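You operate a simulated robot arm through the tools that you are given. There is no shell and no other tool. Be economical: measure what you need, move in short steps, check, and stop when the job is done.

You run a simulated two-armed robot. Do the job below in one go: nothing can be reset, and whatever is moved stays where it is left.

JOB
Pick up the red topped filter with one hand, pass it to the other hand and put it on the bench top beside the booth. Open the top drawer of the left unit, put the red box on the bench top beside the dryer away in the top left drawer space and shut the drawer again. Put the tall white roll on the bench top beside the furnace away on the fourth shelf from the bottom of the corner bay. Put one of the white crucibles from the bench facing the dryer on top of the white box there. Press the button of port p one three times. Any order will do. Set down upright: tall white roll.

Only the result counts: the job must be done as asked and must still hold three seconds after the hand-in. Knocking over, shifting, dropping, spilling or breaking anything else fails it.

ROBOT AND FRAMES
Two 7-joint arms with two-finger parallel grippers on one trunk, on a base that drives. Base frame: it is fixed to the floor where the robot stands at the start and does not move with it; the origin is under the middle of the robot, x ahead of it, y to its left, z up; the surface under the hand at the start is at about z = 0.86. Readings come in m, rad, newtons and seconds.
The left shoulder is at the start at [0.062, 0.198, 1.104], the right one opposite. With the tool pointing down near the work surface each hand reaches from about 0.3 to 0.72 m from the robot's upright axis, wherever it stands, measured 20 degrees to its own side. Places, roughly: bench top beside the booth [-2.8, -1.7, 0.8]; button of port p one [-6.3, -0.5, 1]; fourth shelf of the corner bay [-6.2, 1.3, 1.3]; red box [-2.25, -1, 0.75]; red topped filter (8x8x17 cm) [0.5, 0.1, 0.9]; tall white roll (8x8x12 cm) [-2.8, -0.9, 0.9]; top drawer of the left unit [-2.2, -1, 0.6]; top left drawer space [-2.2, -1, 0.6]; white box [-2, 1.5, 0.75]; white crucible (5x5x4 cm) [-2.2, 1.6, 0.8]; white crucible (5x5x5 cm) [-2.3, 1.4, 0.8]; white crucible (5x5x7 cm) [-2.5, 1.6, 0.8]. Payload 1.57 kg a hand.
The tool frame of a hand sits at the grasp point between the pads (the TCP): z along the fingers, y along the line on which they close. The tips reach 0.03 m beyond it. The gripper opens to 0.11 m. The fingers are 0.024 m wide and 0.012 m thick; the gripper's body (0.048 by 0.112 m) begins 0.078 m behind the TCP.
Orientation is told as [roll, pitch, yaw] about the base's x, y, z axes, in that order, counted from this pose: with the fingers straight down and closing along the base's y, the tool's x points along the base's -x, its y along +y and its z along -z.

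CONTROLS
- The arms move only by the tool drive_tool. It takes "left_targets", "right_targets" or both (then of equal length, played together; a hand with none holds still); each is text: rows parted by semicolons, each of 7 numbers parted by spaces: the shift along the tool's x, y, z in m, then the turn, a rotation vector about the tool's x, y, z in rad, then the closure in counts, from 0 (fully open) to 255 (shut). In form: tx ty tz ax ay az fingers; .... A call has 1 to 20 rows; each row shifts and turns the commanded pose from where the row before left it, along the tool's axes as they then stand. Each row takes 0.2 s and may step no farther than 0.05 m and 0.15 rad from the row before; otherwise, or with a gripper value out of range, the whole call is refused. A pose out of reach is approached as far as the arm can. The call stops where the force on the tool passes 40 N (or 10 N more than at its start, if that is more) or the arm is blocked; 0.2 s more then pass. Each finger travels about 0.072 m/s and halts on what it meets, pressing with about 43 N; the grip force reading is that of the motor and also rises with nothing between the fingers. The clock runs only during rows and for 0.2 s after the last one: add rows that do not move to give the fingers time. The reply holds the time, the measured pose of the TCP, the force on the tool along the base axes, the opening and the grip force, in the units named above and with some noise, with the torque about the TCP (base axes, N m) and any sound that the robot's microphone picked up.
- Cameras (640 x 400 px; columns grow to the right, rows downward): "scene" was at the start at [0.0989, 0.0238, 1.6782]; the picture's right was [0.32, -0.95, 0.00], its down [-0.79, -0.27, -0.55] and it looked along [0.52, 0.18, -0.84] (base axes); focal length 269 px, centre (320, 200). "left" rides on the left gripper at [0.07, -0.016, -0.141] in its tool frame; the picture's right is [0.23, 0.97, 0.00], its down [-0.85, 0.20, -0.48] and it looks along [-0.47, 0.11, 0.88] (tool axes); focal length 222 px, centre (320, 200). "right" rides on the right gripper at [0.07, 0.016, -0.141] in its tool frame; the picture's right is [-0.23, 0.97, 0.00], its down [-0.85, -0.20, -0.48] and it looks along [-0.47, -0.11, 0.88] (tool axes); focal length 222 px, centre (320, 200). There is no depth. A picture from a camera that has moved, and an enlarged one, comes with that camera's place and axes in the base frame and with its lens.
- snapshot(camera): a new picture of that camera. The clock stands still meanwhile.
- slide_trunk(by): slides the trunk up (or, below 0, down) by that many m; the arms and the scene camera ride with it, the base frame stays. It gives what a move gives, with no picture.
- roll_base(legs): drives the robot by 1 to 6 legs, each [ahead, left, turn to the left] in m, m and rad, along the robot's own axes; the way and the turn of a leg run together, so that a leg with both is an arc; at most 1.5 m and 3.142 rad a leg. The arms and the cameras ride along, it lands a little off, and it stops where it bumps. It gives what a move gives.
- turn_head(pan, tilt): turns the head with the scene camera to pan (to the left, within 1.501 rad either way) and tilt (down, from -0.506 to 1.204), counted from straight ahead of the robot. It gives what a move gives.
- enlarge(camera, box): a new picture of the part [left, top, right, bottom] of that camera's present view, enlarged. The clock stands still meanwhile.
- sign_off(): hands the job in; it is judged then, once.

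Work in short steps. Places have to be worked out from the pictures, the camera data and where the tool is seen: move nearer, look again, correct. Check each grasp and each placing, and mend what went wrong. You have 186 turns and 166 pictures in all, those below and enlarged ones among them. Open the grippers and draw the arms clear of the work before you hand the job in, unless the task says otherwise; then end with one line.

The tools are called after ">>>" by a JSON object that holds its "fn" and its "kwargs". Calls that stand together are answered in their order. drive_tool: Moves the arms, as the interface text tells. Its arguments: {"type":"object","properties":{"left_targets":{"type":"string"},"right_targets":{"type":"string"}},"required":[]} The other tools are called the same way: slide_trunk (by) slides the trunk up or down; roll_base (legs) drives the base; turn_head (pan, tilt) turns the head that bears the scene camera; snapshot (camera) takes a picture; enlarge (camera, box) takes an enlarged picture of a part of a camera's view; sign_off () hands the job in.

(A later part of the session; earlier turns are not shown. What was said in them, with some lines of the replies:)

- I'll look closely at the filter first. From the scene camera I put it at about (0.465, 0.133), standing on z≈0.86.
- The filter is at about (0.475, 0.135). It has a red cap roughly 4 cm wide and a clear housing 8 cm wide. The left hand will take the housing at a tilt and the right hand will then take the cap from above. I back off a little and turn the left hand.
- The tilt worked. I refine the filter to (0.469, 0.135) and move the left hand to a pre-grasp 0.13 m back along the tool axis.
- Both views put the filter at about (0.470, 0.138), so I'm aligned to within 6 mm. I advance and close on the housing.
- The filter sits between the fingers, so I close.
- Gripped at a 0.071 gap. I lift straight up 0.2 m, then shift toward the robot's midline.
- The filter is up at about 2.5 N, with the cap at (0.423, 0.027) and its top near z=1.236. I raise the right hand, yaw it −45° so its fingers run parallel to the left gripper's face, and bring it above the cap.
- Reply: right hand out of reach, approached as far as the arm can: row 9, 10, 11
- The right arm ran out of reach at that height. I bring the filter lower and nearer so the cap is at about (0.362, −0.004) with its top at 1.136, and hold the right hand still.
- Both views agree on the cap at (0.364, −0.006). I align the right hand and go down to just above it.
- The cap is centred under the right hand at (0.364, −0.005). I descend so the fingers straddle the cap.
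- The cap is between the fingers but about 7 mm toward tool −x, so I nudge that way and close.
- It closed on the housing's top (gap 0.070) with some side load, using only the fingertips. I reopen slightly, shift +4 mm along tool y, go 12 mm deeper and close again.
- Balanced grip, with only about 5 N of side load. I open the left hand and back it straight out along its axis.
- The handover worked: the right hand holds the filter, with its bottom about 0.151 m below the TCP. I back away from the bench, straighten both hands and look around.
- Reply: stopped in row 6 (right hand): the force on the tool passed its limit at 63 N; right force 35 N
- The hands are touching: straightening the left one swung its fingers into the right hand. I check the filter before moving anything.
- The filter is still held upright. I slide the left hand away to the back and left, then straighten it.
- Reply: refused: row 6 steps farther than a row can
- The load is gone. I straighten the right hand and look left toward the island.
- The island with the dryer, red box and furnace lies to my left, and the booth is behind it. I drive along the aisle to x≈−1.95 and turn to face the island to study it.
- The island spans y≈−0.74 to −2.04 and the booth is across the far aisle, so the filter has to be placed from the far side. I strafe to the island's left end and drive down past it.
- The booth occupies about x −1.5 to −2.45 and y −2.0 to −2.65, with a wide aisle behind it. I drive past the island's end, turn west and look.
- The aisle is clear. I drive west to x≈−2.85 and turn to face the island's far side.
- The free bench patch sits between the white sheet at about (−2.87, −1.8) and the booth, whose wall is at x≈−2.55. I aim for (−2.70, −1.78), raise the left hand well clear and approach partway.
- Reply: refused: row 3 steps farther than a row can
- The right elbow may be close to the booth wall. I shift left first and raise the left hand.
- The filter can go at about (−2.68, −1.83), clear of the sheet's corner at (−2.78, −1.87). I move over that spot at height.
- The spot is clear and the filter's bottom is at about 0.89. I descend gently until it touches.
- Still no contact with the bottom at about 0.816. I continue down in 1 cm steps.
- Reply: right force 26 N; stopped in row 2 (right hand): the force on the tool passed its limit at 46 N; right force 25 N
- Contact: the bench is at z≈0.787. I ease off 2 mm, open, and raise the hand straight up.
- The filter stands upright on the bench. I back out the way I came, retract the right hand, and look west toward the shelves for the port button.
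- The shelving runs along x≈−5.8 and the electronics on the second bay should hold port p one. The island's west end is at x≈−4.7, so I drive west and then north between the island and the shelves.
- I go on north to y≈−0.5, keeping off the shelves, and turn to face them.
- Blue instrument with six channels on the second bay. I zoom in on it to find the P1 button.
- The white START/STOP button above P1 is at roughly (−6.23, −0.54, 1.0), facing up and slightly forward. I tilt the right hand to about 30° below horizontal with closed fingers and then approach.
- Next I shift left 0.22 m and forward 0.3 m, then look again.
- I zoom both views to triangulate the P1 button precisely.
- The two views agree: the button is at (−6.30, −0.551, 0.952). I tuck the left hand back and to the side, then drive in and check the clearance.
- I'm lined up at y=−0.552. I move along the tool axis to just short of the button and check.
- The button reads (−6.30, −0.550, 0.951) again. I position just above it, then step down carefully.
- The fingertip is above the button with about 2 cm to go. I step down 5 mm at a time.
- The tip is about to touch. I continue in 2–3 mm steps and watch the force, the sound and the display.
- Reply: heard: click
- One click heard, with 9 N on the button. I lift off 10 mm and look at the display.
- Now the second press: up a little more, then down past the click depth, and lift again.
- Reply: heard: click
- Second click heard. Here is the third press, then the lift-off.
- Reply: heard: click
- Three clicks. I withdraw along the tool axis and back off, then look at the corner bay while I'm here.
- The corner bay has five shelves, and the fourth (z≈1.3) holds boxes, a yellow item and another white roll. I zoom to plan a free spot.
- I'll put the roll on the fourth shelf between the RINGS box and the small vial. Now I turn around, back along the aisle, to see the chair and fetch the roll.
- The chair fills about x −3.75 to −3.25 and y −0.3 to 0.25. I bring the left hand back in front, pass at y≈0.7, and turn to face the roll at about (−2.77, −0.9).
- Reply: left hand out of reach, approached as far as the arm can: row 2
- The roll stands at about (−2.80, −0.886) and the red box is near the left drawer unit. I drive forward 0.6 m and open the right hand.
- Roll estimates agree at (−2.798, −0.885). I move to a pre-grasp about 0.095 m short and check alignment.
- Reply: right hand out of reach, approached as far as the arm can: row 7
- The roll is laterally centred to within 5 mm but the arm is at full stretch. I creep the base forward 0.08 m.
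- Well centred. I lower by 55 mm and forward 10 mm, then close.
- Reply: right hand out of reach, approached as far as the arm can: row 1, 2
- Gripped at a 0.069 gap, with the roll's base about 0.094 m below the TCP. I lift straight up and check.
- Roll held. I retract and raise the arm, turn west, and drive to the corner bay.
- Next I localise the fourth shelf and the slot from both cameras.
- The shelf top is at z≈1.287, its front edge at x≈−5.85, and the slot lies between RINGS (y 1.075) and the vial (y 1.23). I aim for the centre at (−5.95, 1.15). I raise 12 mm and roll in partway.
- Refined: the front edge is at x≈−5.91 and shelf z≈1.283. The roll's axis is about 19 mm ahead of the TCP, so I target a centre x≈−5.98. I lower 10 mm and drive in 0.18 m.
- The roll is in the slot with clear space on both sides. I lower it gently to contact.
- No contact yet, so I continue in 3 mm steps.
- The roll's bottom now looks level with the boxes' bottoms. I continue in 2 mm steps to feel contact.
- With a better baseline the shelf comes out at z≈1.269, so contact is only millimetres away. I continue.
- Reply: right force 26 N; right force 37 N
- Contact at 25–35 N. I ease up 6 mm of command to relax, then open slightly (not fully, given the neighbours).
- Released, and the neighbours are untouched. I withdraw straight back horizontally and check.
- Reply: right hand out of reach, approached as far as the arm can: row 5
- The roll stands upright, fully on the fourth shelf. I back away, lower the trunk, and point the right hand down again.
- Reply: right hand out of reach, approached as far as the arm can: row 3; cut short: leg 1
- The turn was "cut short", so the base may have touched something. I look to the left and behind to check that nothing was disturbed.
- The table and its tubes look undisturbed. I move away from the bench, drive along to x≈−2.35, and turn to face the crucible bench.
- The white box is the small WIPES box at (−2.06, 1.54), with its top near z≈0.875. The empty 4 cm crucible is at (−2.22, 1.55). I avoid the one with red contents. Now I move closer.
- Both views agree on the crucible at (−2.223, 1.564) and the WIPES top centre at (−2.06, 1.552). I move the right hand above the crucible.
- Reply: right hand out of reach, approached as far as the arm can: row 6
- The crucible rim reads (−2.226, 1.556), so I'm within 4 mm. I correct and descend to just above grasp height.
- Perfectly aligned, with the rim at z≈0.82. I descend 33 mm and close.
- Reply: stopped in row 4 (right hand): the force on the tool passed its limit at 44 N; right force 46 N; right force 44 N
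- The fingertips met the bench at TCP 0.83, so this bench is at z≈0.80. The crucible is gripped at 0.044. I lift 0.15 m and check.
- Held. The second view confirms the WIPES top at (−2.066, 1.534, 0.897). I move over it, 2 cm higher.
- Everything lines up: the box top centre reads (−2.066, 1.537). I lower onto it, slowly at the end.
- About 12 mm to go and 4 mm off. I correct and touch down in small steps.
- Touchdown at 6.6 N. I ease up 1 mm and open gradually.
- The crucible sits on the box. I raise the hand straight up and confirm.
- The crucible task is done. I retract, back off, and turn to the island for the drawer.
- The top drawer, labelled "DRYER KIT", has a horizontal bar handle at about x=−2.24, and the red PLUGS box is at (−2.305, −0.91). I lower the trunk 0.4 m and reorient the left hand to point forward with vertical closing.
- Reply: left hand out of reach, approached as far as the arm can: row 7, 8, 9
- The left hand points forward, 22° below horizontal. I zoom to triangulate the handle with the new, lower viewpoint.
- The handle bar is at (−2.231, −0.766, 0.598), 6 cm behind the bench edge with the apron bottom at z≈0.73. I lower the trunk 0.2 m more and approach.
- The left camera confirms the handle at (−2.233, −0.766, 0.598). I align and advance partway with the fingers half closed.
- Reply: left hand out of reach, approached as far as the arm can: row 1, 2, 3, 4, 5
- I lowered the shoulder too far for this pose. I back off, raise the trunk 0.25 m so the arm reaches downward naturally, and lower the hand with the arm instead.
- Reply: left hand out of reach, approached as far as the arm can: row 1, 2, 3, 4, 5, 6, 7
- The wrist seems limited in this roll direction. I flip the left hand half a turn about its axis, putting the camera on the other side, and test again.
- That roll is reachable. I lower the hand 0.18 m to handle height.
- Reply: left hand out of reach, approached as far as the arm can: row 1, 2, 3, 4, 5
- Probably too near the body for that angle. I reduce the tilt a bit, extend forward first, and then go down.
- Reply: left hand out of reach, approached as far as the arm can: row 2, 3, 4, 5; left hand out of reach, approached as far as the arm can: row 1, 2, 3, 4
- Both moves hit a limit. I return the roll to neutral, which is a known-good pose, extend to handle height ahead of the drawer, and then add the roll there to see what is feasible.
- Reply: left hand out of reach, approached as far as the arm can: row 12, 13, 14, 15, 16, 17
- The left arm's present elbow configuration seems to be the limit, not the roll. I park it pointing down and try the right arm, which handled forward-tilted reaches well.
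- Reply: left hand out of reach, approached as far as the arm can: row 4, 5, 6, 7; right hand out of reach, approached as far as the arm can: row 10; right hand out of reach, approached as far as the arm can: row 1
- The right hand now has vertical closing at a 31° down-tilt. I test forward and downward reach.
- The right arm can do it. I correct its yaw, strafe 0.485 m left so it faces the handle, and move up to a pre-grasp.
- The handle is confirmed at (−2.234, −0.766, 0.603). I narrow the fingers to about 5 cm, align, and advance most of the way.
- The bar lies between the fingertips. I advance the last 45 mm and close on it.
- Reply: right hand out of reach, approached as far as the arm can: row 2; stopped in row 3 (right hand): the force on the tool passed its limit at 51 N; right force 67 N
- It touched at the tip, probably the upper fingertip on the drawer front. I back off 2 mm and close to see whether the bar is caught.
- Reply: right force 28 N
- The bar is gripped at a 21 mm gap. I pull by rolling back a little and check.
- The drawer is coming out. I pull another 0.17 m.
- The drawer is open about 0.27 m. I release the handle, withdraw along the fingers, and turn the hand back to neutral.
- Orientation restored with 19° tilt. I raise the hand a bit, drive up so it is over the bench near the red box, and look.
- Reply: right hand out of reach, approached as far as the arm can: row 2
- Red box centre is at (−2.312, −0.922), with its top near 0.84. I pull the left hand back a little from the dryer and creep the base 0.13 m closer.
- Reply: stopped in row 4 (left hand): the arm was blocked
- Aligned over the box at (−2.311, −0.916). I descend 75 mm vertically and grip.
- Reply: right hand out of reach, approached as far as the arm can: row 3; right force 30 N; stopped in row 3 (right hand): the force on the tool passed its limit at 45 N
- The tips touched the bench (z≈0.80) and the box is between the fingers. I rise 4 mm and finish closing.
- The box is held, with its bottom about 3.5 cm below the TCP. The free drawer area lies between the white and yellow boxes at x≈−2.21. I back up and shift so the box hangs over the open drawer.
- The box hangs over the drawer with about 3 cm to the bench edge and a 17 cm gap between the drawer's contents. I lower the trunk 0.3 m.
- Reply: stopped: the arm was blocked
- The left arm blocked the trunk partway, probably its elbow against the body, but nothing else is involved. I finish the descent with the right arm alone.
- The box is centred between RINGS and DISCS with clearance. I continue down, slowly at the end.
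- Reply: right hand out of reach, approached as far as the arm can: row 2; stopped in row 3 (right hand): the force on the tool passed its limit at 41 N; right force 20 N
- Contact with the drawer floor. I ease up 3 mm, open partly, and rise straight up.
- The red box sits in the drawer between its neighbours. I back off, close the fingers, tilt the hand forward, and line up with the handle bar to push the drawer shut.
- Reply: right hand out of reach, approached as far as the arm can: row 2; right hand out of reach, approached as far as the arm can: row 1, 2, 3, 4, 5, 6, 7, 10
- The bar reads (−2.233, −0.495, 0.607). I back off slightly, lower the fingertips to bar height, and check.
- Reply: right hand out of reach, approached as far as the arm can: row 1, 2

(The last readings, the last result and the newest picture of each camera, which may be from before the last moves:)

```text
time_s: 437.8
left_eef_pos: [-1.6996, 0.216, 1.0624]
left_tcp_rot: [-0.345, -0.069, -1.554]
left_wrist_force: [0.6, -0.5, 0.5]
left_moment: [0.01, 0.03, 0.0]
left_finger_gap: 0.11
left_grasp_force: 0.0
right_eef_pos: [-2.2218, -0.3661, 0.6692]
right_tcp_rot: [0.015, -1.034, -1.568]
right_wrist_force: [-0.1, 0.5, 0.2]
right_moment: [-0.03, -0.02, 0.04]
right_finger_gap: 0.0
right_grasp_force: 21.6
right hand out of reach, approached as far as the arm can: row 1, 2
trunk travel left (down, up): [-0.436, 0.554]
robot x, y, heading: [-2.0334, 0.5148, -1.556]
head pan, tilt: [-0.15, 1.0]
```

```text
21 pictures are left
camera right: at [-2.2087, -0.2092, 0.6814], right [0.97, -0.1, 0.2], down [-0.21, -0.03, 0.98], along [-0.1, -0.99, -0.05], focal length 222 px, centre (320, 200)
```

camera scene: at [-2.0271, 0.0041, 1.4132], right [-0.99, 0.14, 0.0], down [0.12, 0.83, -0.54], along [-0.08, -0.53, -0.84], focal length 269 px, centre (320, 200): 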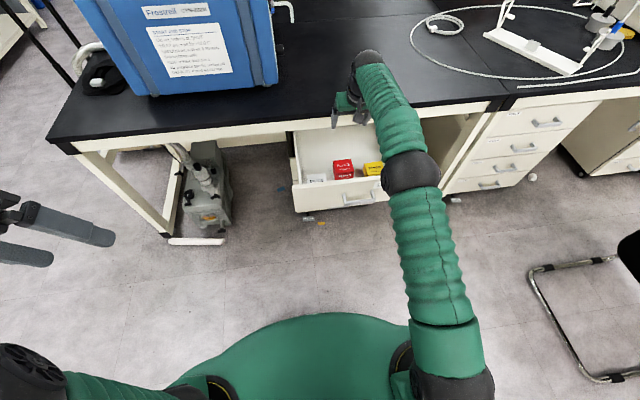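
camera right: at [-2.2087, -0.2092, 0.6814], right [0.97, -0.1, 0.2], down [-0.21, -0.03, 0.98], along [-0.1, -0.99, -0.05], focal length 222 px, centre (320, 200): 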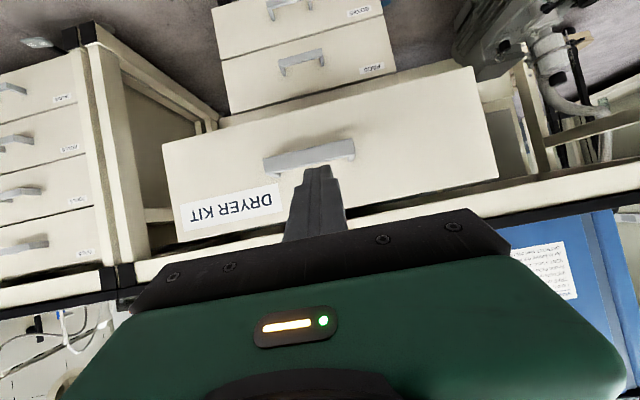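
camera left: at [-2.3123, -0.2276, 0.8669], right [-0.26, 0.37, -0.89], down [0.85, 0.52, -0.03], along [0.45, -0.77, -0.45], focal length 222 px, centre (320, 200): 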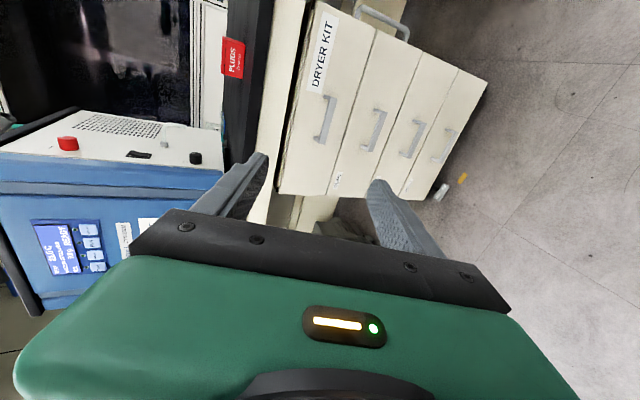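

>>> {"fn": "drive_tool", "kwargs": {"right_targets": "0.0205 0 -0.0344 0 0 0 255; 0.0205 0 -0.0344 0 0 0 255; 0.0225 0 0.0134 0 0 0 255; 0.0225 0 0.0134 0 0 0 255; 0 0 0 0 0 0 255"}}

>>> {"fn": "snapshot", "kwargs": {"camera": "right"}}

```text
time_s: 439.0
left_eef_pos: [-1.7011, 0.2159, 1.0627]
left_tcp_rot: [-0.344, -0.07, -1.556]
left_wrist_force: [-0.1, -0.4, 0.1]
left_moment: [0.0, -0.03, 0.0]
left_finger_gap: 0.11
left_grasp_force: 0.0
right_eef_pos: [-2.2231, -0.2843, 0.6168]
right_tcp_rot: [0.014, -1.035, -1.573]
right_wrist_force: [-0.4, -0.3, 0.4]
right_moment: [-0.06, 0.0, -0.03]
right_finger_gap: 0.0
right_grasp_force: 21.1
trunk travel left (down, up): [-0.436, 0.554]
robot x, y, heading: [-2.0327, 0.5149, -1.558]
head pan, tilt: [-0.15, 1.0]
```

```text
20 pictures are left
camera right: at [-2.2098, -0.1275, 0.6302], right [0.97, -0.1, 0.2], down [-0.21, -0.03, 0.98], along [-0.1, -0.99, -0.05], focal length 222 px, centre (320, 200)
```

right: 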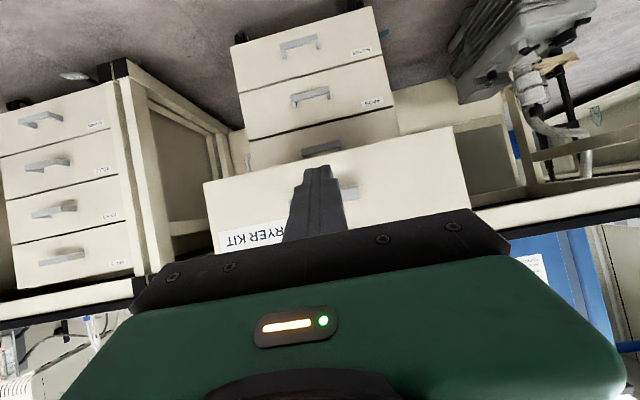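

The fingertips are level with the bar. I drive forward to push the drawer most of the way in.

>>> {"fn": "roll_base", "kwargs": {"legs": [[0.36, 0, -0.012]]}}

>>> {"fn": "snapshot", "kwargs": {"camera": "scene"}}

```text
time_s: 441.3
left_eef_pos: [-1.7018, -0.1467, 1.0624]
left_tcp_rot: [-0.341, -0.07, -1.56]
left_wrist_force: [-0.2, -0.8, 0.4]
left_moment: [-0.01, 0.03, 0.01]
left_finger_gap: 0.11
left_grasp_force: 0.1
right_eef_pos: [-2.2285, -0.6417, 0.6168]
right_tcp_rot: [0.014, -1.035, -1.58]
right_wrist_force: [-0.5, -0.9, 0.2]
right_moment: [0.01, 0.0, 0.0]
right_finger_gap: 0.0001
right_grasp_force: 21.3
trunk travel left (down, up): [-0.436, 0.554]
robot x, y, heading: [-2.0298, 0.1583, -1.574]
head pan, tilt: [-0.15, 1.0]
```

```text
19 pictures are left
camera scene: at [-2.0435, 0.0518, 1.4133], right [-0.99, 0.15, 0.0], down [0.13, 0.83, -0.54], along [-0.08, -0.53, -0.84], focal length 269 px, centre (320, 200)
```

scene: 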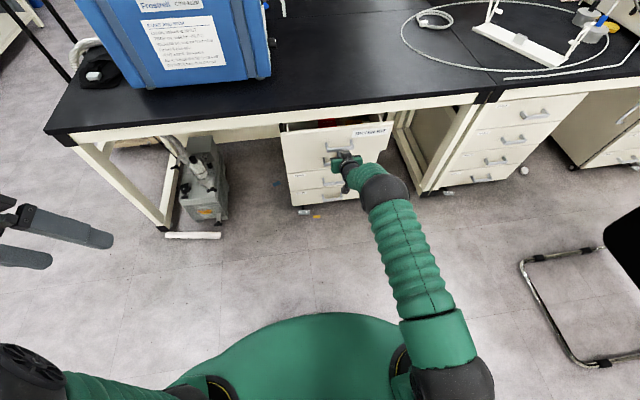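

The drawer slides easily and has about 0.1 m left. I push on.

>>> {"fn": "roll_base", "kwargs": {"legs": [[0.085, 0, 0]]}}

>>> {"fn": "drive_tool", "kwargs": {"right_targets": "-0.0051 0 0.0086 0 0 0 255; -0.0051 0 0.0086 0 0 0 255; -0.0051 0 0.0086 0 0 0 255; 0 0 0 0 0 0 255"}}

>>> {"fn": "snapshot", "kwargs": {"camera": "scene"}}

```text
time_s: 442.4
left_eef_pos: [-1.7027, -0.2086, 1.0624]
left_tcp_rot: [-0.347, -0.074, -1.566]
left_wrist_force: [-0.4, 0.1, 1.0]
left_moment: [-0.02, 0.01, -0.02]
left_finger_gap: 0.11
left_grasp_force: 0.0
right_eef_pos: [-2.2297, -0.7005, 0.6169]
right_tcp_rot: [0.016, -1.026, -1.581]
right_wrist_force: [0.3, -0.4, 0.4]
right_moment: [-0.05, 0.01, 0.03]
right_finger_gap: 0.0002
right_grasp_force: 21.5
trunk travel left (down, up): [-0.436, 0.554]
robot x, y, heading: [-2.0354, 0.0935, -1.573]
head pan, tilt: [-0.15, 1.0]
stopped in leg 1: the force on the tool passed its limit at 824 N (the readings are from after the stop); the commanded pose is now the measured one
```

```text
time_s: 442.8
left_eef_pos: [-1.7006, -0.2039, 1.0646]
left_tcp_rot: [-0.347, -0.078, -1.563]
left_wrist_force: [0.2, -0.3, 0.3]
left_moment: [0.03, 0.01, 0.02]
left_finger_gap: 0.1102
left_grasp_force: 0.0
right_eef_pos: [-2.2294, -0.7012, 0.6142]
right_tcp_rot: [0.009, -1.013, -1.581]
right_wrist_force: [0.8, 40.0, 20.1]
right_moment: [-0.43, 0.09, -0.01]
right_finger_gap: 0.0001
right_grasp_force: 21.4
trunk travel left (down, up): [-0.436, 0.554]
robot x, y, heading: [-2.0335, 0.0893, -1.57]
head pan, tilt: [-0.15, 1.0]
stopped in row 2 (right hand): the force on the tool passed its limit at 51 N (the readings are from after the stop); the commanded pose is now the measured one
```

```text
18 pictures are left
camera scene: at [-2.0425, -0.0036, 1.4142], right [-0.99, 0.15, 0.0], down [0.13, 0.83, -0.54], along [-0.08, -0.54, -0.84], focal length 269 px, centre (320, 200)
```

scene: 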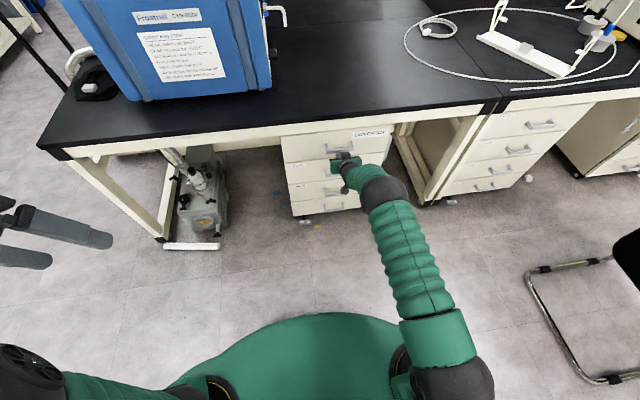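

There was a force spike. I zoom in to see whether the drawer is fully shut or the hand met something.

>>> {"fn": "enlarge", "kwargs": {"camera": "scene", "box": [260, 100, 430, 220]}}

>>> {"fn": "snapshot", "kwargs": {"camera": "right"}}

```text
3.33 times, centred on (345, 160) of scene
camera zoom: at [-2.0425, -0.0036, 1.4142], right [-0.99, 0.15, 0.0], down [0.13, 0.83, -0.54], along [-0.08, -0.54, -0.84], focal length 897 px, centre (237, 333)
```

zoom: 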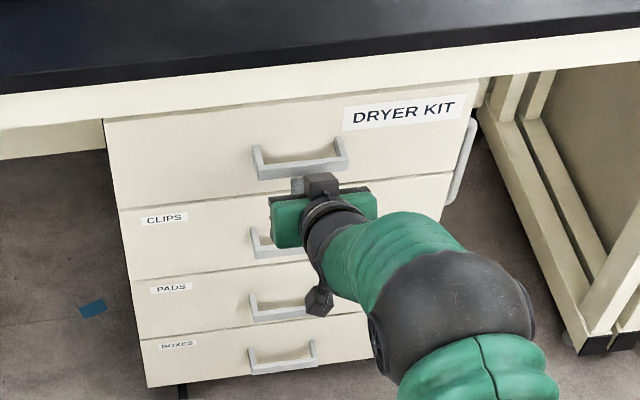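

```text
16 pictures are left
camera right: at [-2.2148, -0.5449, 0.6294], right [0.97, -0.12, 0.2], down [-0.21, -0.05, 0.98], along [-0.11, -0.99, -0.07], focal length 222 px, centre (320, 200)
```

right: 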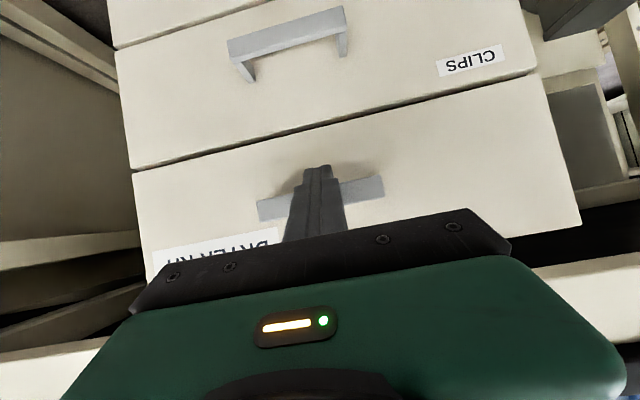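

The drawer fronts form continuous edges and 40 N of push gives no movement, so it is shut. I back away and verify from a clear view.

>>> {"fn": "roll_base", "kwargs": {"legs": [[-0.45, 0, 0]]}}

>>> {"fn": "drive_tool", "kwargs": {"right_targets": "0 0 0 0 0.15 0 0; 0 0 0 0 0.15 0 0; 0 0 0 0 0.15 0 0; 0 0 0 0 0.15 0 0; 0 0 0 0 0.15 0 0; 0 0 0 0 0.15 0 0; 0 0 0 0 0.11 0 0; 0 0 -0.04 0 0 0 0; 0 0 -0.04 0 0 0 0; 0 0 0 0 0 0 0"}}

>>> {"fn": "turn_head", "kwargs": {"pan": -0.2, "tilt": 0.75}}

>>> {"fn": "snapshot", "kwargs": {"camera": "scene"}}

```text
time_s: 445.5
left_eef_pos: [-1.7013, 0.24, 1.0625]
left_tcp_rot: [-0.348, -0.075, -1.558]
left_wrist_force: [0.2, 0.3, 0.2]
left_moment: [0.0, 0.0, -0.01]
left_finger_gap: 0.1099
left_grasp_force: 0.0
right_eef_pos: [-2.2257, -0.2602, 0.6096]
right_tcp_rot: [0.012, -1.011, -1.577]
right_wrist_force: [-0.1, 0.1, 0.2]
right_moment: [0.03, 0.0, 0.02]
right_finger_gap: 0.0001
right_grasp_force: 21.3
trunk travel left (down, up): [-0.436, 0.554]
robot x, y, heading: [-2.0339, 0.5381, -1.57]
head pan, tilt: [-0.15, 1.0]
```

```text
time_s: 447.7
left_eef_pos: [-1.7001, 0.2408, 1.0625]
left_tcp_rot: [-0.35, -0.077, -1.558]
left_wrist_force: [-0.2, 0.1, 0.6]
left_moment: [0.06, -0.01, -0.01]
left_finger_gap: 0.11
left_grasp_force: 0.0
right_eef_pos: [-2.249, -0.1506, 0.6979]
right_tcp_rot: [0.007, -0.05, -1.565]
right_wrist_force: [0.1, 0.4, -0.9]
right_moment: [0.04, 0.0, 0.04]
right_finger_gap: 0.1102
right_grasp_force: 0.1
right hand out of reach, approached as far as the arm can: row 4, 5, 6, 7
trunk travel left (down, up): [-0.436, 0.554]
robot x, y, heading: [-2.0342, 0.539, -1.571]
head pan, tilt: [-0.15, 1.0]
```

```text
time_s: 448.4
left_eef_pos: [-1.701, 0.2424, 1.0629]
left_tcp_rot: [-0.352, -0.077, -1.559]
left_wrist_force: [0.2, 0.0, -0.4]
left_moment: [-0.01, 0.0, 0.01]
left_finger_gap: 0.1102
left_grasp_force: 0.0
right_eef_pos: [-2.2493, -0.1506, 0.6982]
right_tcp_rot: [0.008, -0.052, -1.565]
right_wrist_force: [-0.1, -0.3, 0.5]
right_moment: [-0.01, 0.0, -0.01]
right_finger_gap: 0.1098
right_grasp_force: 0.1
trunk travel left (down, up): [-0.436, 0.554]
robot x, y, heading: [-2.0353, 0.5378, -1.565]
head pan, tilt: [-0.201, 0.75]
```

```text
15 pictures are left
camera scene: at [-2.05, 0.4225, 1.4323], right [-0.98, 0.2, 0.0], down [0.13, 0.67, -0.73], along [-0.14, -0.72, -0.68], focal length 269 px, centre (320, 200)
```

scene: 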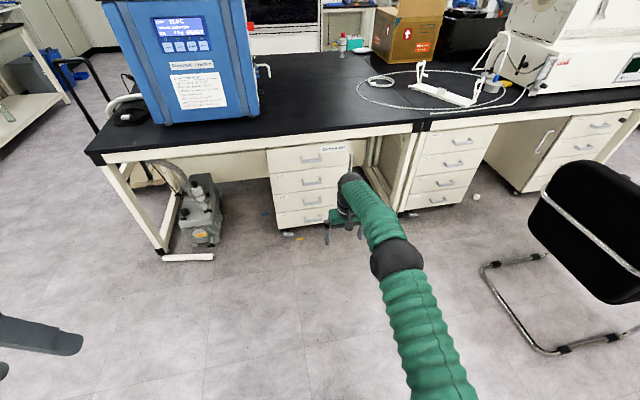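

>>> {"fn": "enlarge", "kwargs": {"camera": "scene", "box": [250, 130, 370, 240]}}

>>> {"fn": "enlarge", "kwargs": {"camera": "scene", "box": [320, 20, 400, 70]}}

```text
3.64 times, centred on (310, 185) of scene
camera zoom: at [-2.05, 0.4225, 1.4323], right [-0.98, 0.2, 0.0], down [0.13, 0.67, -0.73], along [-0.14, -0.72, -0.68], focal length 979 px, centre (356, 254)
```

zoom: 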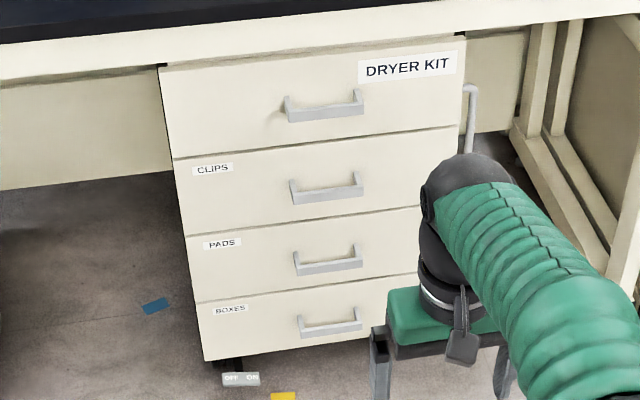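

```text
8.00 times, centred on (360, 45) of scene
camera zoom: at [-2.05, 0.4225, 1.4323], right [-0.98, 0.2, 0.0], down [0.13, 0.67, -0.73], along [-0.14, -0.72, -0.68], focal length 2154 px, centre (0, 1440)
```

zoom: 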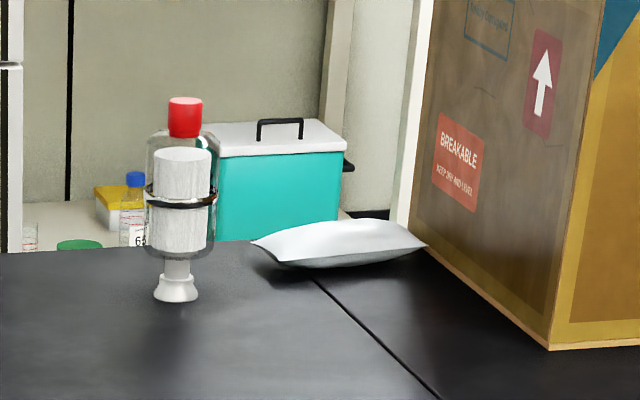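

The drawer is shut, the filter stands upright beside the booth, and both grippers are open and clear. I hand the job in.

>>> {"fn": "sign_off", "kwargs": {}}

```text
The job is handed in.
```

All five parts are done and the job is handed in. The filter was passed hand to hand and stands beside the booth. The red box is in the shut top drawer of the left unit, the tall white roll is upright on the fourth shelf of the corner bay, one crucible sits on the white box, and port p one was pressed three times (three clicks heard). Two bumps: the base touched something while turning near the tube table, where nothing looked disturbed, and the final drawer push spiked to 824 N with no visible shift of the unit. The crucible and roll were checked when placed but not looked at again just before the hand-in.
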